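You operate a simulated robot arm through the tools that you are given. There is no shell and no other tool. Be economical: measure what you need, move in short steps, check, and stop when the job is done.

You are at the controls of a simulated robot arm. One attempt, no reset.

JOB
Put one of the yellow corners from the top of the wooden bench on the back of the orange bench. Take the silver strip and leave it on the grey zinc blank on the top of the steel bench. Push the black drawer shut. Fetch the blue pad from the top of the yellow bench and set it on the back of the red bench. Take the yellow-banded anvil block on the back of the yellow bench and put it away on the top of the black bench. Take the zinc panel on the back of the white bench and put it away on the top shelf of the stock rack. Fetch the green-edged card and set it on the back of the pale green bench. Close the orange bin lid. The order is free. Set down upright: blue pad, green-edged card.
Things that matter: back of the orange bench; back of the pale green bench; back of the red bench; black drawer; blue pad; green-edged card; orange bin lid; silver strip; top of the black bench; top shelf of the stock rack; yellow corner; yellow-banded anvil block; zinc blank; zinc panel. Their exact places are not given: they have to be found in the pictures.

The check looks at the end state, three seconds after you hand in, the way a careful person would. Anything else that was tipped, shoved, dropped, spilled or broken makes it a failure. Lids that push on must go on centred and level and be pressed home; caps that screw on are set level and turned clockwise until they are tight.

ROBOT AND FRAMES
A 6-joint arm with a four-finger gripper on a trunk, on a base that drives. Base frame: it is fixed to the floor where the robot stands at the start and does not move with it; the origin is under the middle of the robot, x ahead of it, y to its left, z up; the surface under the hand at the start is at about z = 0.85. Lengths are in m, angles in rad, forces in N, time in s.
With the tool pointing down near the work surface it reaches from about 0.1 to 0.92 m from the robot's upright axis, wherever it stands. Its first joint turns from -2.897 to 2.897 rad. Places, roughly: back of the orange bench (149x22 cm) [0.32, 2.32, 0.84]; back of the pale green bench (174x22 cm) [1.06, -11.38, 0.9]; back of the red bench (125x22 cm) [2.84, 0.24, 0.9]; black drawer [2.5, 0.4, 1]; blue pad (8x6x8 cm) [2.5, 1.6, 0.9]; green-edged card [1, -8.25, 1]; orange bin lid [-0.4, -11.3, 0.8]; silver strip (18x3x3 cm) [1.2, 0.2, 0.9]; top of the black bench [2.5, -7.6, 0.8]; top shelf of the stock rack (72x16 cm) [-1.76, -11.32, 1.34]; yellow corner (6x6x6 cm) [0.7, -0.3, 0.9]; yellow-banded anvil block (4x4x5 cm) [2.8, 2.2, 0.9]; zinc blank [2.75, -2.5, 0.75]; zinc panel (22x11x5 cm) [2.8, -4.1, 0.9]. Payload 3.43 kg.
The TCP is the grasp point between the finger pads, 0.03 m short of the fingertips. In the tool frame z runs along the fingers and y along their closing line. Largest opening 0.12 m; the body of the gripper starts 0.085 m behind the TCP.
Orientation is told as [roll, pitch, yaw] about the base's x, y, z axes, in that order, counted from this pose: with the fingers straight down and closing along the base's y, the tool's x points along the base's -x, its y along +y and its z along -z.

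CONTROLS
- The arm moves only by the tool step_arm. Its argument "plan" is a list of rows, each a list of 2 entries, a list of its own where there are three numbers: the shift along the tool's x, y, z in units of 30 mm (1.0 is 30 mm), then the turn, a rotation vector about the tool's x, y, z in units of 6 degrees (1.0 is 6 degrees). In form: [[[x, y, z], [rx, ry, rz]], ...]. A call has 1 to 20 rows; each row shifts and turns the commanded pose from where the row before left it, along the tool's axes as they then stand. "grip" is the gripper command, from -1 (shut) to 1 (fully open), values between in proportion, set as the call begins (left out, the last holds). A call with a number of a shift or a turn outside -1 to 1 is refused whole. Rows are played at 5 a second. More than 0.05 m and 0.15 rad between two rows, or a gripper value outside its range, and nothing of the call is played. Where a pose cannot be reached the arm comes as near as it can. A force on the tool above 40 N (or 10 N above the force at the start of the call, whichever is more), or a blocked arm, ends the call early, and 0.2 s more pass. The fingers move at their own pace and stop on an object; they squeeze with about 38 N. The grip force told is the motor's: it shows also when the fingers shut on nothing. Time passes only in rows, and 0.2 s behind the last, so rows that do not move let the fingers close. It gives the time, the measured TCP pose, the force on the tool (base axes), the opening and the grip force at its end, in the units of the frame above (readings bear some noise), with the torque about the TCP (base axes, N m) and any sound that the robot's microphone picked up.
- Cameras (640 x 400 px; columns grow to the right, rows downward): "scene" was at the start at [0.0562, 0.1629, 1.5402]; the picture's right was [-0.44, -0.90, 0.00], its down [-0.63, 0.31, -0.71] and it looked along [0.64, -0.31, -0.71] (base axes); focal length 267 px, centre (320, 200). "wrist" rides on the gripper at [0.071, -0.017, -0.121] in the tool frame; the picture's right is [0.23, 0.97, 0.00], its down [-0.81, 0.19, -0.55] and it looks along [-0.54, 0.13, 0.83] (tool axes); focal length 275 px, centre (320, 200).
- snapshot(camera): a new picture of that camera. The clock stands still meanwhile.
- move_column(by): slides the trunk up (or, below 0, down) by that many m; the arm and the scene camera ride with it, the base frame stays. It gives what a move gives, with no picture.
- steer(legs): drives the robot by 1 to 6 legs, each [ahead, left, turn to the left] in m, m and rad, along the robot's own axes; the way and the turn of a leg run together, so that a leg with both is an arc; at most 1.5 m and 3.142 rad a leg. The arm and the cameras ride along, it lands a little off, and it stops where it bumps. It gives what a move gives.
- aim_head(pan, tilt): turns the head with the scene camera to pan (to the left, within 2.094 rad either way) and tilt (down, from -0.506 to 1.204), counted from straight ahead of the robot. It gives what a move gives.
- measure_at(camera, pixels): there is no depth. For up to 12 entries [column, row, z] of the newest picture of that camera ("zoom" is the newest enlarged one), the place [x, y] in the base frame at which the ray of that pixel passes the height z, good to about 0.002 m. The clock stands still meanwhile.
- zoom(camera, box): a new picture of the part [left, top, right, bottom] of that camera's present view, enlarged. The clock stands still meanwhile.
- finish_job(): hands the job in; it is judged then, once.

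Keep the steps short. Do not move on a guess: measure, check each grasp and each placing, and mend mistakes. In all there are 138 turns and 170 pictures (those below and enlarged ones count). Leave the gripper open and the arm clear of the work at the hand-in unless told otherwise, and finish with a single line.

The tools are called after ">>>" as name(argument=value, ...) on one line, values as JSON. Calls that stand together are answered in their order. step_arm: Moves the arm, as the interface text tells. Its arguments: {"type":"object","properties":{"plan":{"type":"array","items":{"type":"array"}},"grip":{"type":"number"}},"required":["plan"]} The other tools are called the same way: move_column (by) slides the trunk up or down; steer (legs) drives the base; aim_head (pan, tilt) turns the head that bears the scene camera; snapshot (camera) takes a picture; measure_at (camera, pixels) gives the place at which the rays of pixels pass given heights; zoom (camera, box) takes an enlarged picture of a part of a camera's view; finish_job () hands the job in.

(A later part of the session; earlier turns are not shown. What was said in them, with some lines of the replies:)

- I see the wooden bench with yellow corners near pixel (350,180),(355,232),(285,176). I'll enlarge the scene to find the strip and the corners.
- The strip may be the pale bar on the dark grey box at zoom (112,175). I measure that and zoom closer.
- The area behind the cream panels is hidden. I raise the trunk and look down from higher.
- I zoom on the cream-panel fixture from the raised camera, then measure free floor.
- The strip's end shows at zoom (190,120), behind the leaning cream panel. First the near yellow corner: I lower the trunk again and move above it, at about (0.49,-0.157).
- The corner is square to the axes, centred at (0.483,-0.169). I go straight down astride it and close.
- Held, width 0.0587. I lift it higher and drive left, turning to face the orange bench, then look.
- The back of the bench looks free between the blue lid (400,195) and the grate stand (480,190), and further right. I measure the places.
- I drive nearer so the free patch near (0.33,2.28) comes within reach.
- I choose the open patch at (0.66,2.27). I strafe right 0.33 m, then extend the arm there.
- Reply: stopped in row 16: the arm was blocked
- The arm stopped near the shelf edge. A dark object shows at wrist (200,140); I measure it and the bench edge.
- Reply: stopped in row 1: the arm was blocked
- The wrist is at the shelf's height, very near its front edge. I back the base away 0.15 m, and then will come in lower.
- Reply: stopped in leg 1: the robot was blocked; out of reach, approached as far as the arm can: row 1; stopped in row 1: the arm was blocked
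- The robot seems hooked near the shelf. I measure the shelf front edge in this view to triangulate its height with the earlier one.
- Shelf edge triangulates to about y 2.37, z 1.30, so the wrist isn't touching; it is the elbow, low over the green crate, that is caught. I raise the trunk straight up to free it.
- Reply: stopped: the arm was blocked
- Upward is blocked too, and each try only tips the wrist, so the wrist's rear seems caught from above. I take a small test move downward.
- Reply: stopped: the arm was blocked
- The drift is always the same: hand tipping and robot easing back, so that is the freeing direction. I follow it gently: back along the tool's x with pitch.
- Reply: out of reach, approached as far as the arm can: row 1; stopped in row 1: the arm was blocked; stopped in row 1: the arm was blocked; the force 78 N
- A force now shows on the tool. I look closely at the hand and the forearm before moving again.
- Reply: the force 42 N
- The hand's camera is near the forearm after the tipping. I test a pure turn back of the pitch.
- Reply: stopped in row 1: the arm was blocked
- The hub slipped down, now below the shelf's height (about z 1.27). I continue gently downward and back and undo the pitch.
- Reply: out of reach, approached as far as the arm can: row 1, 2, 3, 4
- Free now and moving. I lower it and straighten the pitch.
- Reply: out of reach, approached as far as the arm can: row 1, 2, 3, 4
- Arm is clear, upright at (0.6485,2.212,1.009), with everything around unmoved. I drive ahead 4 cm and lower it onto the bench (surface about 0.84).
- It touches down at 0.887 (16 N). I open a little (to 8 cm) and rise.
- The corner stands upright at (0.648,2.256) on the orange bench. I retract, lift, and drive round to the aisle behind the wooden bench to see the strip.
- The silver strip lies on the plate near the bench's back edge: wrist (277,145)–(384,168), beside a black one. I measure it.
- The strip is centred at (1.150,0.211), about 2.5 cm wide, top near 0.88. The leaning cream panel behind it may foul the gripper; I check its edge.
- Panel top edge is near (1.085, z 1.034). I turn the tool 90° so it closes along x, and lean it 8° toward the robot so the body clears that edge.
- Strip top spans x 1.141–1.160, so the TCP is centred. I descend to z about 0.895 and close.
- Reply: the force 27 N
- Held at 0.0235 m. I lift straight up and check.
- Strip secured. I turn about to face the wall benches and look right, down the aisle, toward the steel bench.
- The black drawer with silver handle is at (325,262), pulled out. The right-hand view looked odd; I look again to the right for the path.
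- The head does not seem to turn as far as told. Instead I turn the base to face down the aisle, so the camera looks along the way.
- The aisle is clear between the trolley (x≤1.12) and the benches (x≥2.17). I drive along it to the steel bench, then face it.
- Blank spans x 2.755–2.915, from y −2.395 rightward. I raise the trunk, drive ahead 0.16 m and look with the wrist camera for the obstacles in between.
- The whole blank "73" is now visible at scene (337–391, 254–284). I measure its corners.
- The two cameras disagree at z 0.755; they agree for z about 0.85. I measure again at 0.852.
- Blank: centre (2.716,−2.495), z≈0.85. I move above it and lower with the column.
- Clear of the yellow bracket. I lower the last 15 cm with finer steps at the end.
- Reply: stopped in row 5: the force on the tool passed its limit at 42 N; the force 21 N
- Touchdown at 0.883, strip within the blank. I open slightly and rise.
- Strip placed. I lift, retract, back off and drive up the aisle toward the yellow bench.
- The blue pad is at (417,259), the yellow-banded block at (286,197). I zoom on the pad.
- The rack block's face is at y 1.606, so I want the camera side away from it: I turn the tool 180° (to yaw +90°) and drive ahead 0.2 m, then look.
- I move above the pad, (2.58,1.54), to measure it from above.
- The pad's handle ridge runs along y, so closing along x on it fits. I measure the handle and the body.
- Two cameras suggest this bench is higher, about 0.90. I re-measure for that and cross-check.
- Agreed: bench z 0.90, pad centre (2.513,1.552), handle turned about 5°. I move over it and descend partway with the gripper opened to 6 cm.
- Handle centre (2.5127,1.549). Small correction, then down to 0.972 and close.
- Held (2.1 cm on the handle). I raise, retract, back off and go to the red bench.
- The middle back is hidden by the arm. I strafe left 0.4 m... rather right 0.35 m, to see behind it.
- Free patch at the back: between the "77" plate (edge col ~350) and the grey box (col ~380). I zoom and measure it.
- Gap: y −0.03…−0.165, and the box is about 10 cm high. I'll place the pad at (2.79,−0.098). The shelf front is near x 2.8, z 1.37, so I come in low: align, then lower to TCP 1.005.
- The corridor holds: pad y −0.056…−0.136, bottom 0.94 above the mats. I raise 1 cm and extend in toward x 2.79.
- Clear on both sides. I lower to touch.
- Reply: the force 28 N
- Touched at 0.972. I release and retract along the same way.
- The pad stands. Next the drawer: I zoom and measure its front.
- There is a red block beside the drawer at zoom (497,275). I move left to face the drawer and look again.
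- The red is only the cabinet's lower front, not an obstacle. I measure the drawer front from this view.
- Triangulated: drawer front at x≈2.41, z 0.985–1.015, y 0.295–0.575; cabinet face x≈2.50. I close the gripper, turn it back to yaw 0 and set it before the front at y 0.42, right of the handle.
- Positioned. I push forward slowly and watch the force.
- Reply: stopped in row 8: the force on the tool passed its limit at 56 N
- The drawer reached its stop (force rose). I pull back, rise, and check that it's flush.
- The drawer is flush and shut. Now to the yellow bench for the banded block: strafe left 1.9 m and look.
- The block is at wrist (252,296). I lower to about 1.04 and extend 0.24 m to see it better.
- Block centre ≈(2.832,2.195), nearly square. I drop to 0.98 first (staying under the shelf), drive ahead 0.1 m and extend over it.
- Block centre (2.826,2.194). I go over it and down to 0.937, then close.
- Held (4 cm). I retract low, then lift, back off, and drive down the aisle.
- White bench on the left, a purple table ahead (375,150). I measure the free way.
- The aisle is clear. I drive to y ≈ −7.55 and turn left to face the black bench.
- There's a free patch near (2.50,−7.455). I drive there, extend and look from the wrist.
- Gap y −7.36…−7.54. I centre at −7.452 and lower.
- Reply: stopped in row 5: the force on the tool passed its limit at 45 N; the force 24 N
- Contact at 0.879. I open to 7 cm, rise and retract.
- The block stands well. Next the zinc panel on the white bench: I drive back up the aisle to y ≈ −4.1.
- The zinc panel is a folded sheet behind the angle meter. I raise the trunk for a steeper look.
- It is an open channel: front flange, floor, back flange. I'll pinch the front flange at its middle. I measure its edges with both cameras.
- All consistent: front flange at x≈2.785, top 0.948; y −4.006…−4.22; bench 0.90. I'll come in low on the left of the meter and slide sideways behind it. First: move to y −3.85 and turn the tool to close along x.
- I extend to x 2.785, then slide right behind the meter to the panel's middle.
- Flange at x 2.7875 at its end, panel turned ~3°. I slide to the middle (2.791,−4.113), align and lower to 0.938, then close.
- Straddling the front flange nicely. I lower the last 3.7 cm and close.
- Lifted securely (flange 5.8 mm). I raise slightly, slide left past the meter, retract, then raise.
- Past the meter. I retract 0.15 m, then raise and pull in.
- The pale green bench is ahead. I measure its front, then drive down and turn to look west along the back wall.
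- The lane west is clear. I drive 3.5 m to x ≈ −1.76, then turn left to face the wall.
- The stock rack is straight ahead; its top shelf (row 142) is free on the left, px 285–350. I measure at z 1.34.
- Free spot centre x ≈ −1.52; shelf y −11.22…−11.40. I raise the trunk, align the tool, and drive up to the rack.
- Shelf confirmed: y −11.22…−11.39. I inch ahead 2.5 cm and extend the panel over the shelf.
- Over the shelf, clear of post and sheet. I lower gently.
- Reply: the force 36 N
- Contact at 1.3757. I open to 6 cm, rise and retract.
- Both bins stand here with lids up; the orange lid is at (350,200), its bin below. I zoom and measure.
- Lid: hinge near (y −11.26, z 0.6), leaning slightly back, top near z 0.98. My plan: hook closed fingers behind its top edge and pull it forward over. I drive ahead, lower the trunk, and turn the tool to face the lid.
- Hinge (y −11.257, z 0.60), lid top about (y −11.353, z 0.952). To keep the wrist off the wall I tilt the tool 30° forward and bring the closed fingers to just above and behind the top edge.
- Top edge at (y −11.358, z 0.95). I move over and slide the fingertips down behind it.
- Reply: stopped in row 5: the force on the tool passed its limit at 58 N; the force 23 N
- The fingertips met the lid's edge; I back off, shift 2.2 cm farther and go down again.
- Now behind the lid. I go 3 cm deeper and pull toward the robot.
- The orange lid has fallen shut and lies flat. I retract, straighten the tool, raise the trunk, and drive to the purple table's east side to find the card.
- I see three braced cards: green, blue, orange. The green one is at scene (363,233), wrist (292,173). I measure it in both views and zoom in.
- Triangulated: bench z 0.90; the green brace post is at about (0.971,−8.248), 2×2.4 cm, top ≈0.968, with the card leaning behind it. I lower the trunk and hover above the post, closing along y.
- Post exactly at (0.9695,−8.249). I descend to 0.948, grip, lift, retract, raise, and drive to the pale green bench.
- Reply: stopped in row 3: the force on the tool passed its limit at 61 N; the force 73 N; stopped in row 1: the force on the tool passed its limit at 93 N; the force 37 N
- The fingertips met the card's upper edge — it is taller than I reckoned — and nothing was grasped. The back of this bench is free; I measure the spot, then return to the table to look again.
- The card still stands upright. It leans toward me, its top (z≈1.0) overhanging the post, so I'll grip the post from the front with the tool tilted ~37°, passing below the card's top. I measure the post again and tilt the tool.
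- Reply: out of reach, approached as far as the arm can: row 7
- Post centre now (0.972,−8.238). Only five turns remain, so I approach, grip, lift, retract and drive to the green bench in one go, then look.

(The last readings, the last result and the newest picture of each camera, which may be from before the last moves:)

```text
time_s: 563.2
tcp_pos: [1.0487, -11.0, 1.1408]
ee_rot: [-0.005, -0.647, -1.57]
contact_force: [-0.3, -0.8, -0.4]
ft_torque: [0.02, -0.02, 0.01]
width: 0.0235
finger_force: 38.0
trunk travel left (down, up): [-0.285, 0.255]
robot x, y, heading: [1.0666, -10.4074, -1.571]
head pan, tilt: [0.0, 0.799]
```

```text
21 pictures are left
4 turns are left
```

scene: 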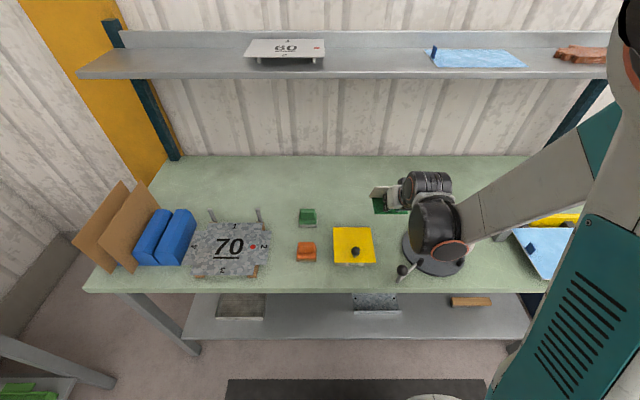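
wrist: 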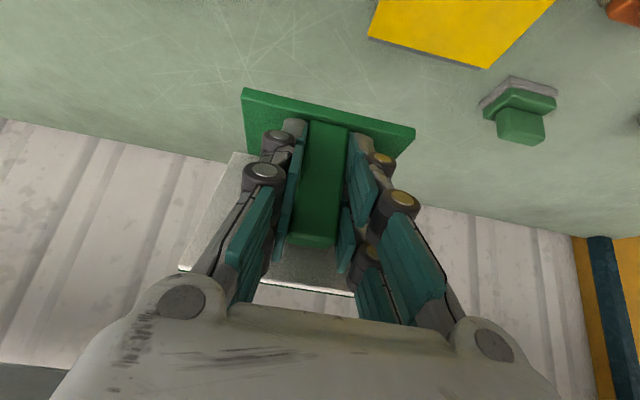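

Held, upright. I extend low under the shelf to y ≈ −11.33, lower, and touch down gently.

>>> step_arm(plan=[[[-0.755, 0, 0.825], [0, 0, 0]], [[-0.755, 0, 0.825], [0, 0, 0]], [[-0.755, 0, 0.825], [0, 0, 0]], [[-0.755, 0, 0.825], [0, 0, 0]], [[-0.755, 0, 0.825], [0, 0, 0]], [[-0.755, 0, 0.825], [0, 0, 0]], [[-0.755, 0, 0.825], [0, 0, 0]], [[-0.755, 0, 0.825], [0, 0, 0]], [[-0.755, 0, 0.825], [0, 0, 0]], [[-0.755, 0, 0.825], [0, 0, 0]], [[0.484, 0, 0.637], [0, 0, 0]], [[0.484, 0, 0.637], [0, 0, 0]], [[0.484, 0, 0.637], [0, 0, 0]], [[0.484, 0, 0.637], [0, 0, 0]], [[0.484, 0, 0.637], [0, 0, 0]], [[0, 0, 0], [0, 0, 0]]])

>>> step_arm(plan=[[[0.1, 0, 0.132], [0, 0, 0]], [[0.06, 0, 0.08], [0, 0, 0]], [[0.06, 0, 0.08], [0, 0, 0]], [[0.04, 0, 0.053], [0, 0, 0]], [[0.04, 0, 0.053], [0, 0, 0]], [[0, 0, 0], [0, 0, 0]]])

>>> zoom(camera="scene", box=[300, 110, 500, 260])

>>> snapshot(camera="wrist")

```text
time_s: 566.6
tcp_pos: [1.0472, -11.3308, 0.9617]
ee_rot: [-0.005, -0.653, -1.571]
contact_force: [0.3, 0.6, -0.2]
ft_torque: [0.02, 0.0, 0.0]
width: 0.023
finger_force: 37.8
trunk travel left (down, up): [-0.285, 0.255]
robot x, y, heading: [1.0632, -10.4069, -1.569]
head pan, tilt: [0.0, 0.799]
```

```text
time_s: 568.0
tcp_pos: [1.0484, -11.3316, 0.9496]
ee_rot: [-0.006, -0.652, -1.572]
contact_force: [-0.1, -4.9, 12.0]
ft_torque: [-0.39, -0.08, 0.03]
width: 0.023
finger_force: 38.2
trunk travel left (down, up): [-0.285, 0.255]
robot x, y, heading: [1.0616, -10.4087, -1.564]
head pan, tilt: [0.0, 0.799]
```

```text
2.67 times, centred on (400, 185) of scene
```

zoom: 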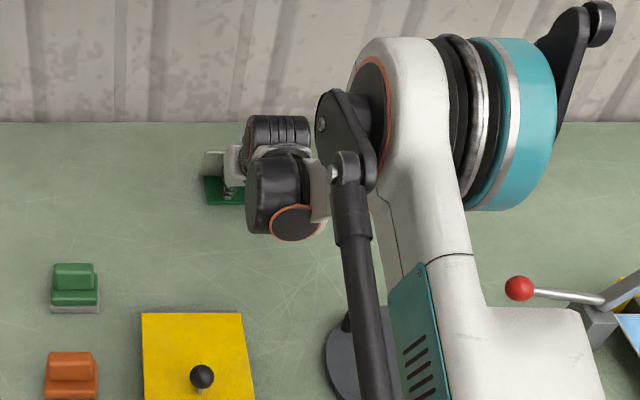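

```text
19 pictures are left
3 turns are left
```

wrist: 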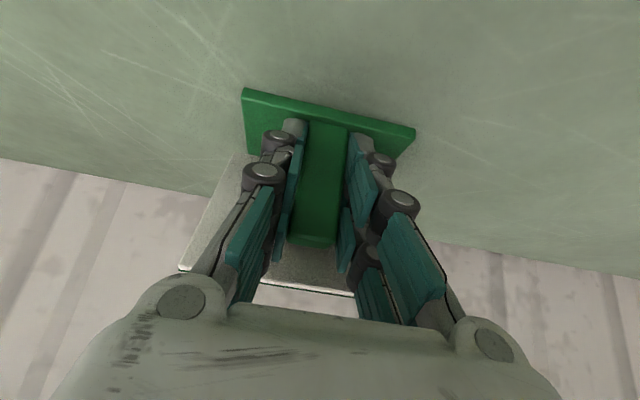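

Touching with 12 N. I open to 7 cm, withdraw along the approach line, back off, and check.

>>> step_arm(plan=[[[0, 0, 0], [0, 0, 0]], [[0, 0, 0], [0, 0, 0]], [[0, 0, 0], [0, 0, 0]], [[0.15, 0, -0.5], [0, 0, 0]], [[0.294, 0, -0.956], [0, 0, 0]], [[0.294, 0, -0.956], [0, 0, 0]], [[0.294, 0, -0.956], [0, 0, 0]], [[0.294, 0, -0.956], [0, 0, 0]], [[0.294, 0, -0.956], [0, 0, 0]], [[0.294, 0, -0.956], [0, 0, 0]], [[0.294, 0, -0.956], [0, 0, 0]], [[0.294, 0, -0.956], [0, 0, 0]], [[0.796, 0, -0.605], [0, 0, 0]], [[0.796, 0, -0.605], [0, 0, 0]], [[0.796, 0, -0.605], [0, 0, 0]]], grip=0.15)

>>> steer(legs=[[-0.35, 0, 0]])

>>> snapshot(camera="scene")

>>> zoom(camera="scene", box=[280, 110, 480, 240])

```text
time_s: 571.2
tcp_pos: [1.0473, -11.0328, 1.0962]
ee_rot: [-0.005, -0.65, -1.568]
contact_force: [-0.5, -0.7, 1.4]
ft_torque: [0.01, -0.01, 0.01]
width: 0.069
finger_force: 0.0
trunk travel left (down, up): [-0.285, 0.255]
robot x, y, heading: [1.0663, -10.4058, -1.566]
head pan, tilt: [0.0, 0.799]
```

```text
time_s: 573.5
tcp_pos: [1.0487, -10.6854, 1.0968]
ee_rot: [-0.007, -0.651, -1.571]
contact_force: [0.3, 0.5, 0.3]
ft_torque: [0.03, -0.02, 0.0]
width: 0.069
finger_force: 0.1
trunk travel left (down, up): [-0.285, 0.255]
robot x, y, heading: [1.0622, -10.0596, -1.572]
head pan, tilt: [0.0, 0.799]
```

```text
18 pictures are left
```

scene: 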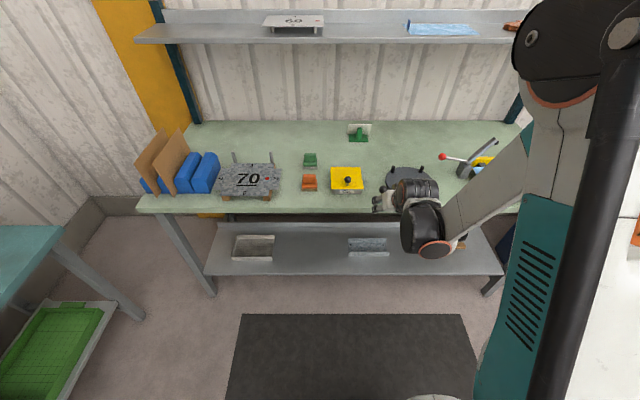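

```text
3.08 times, centred on (380, 175) of scene
2 turns are left
```

zoom: 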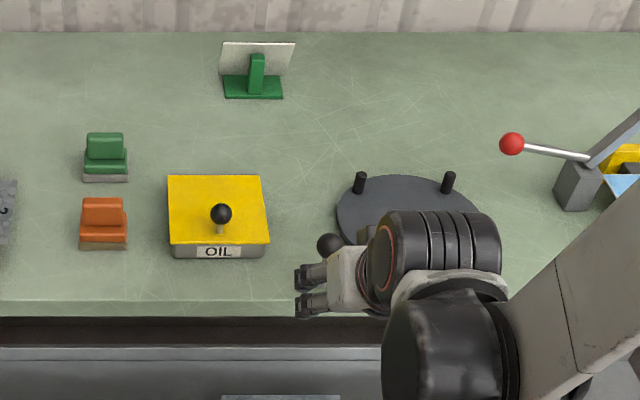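

The card stands upright at the back of the pale green bench, and the arm is clear with the gripper open. I hand in.

>>> finish_job()

```text
The job is handed in.
```

All eight tasks are done and handed in, but the zinc panel was not seen again after I let it go on the rack shelf, and contacts along the way (wrist against the orange bench's shelf, fingertips on the card's top) showed no visible damage.
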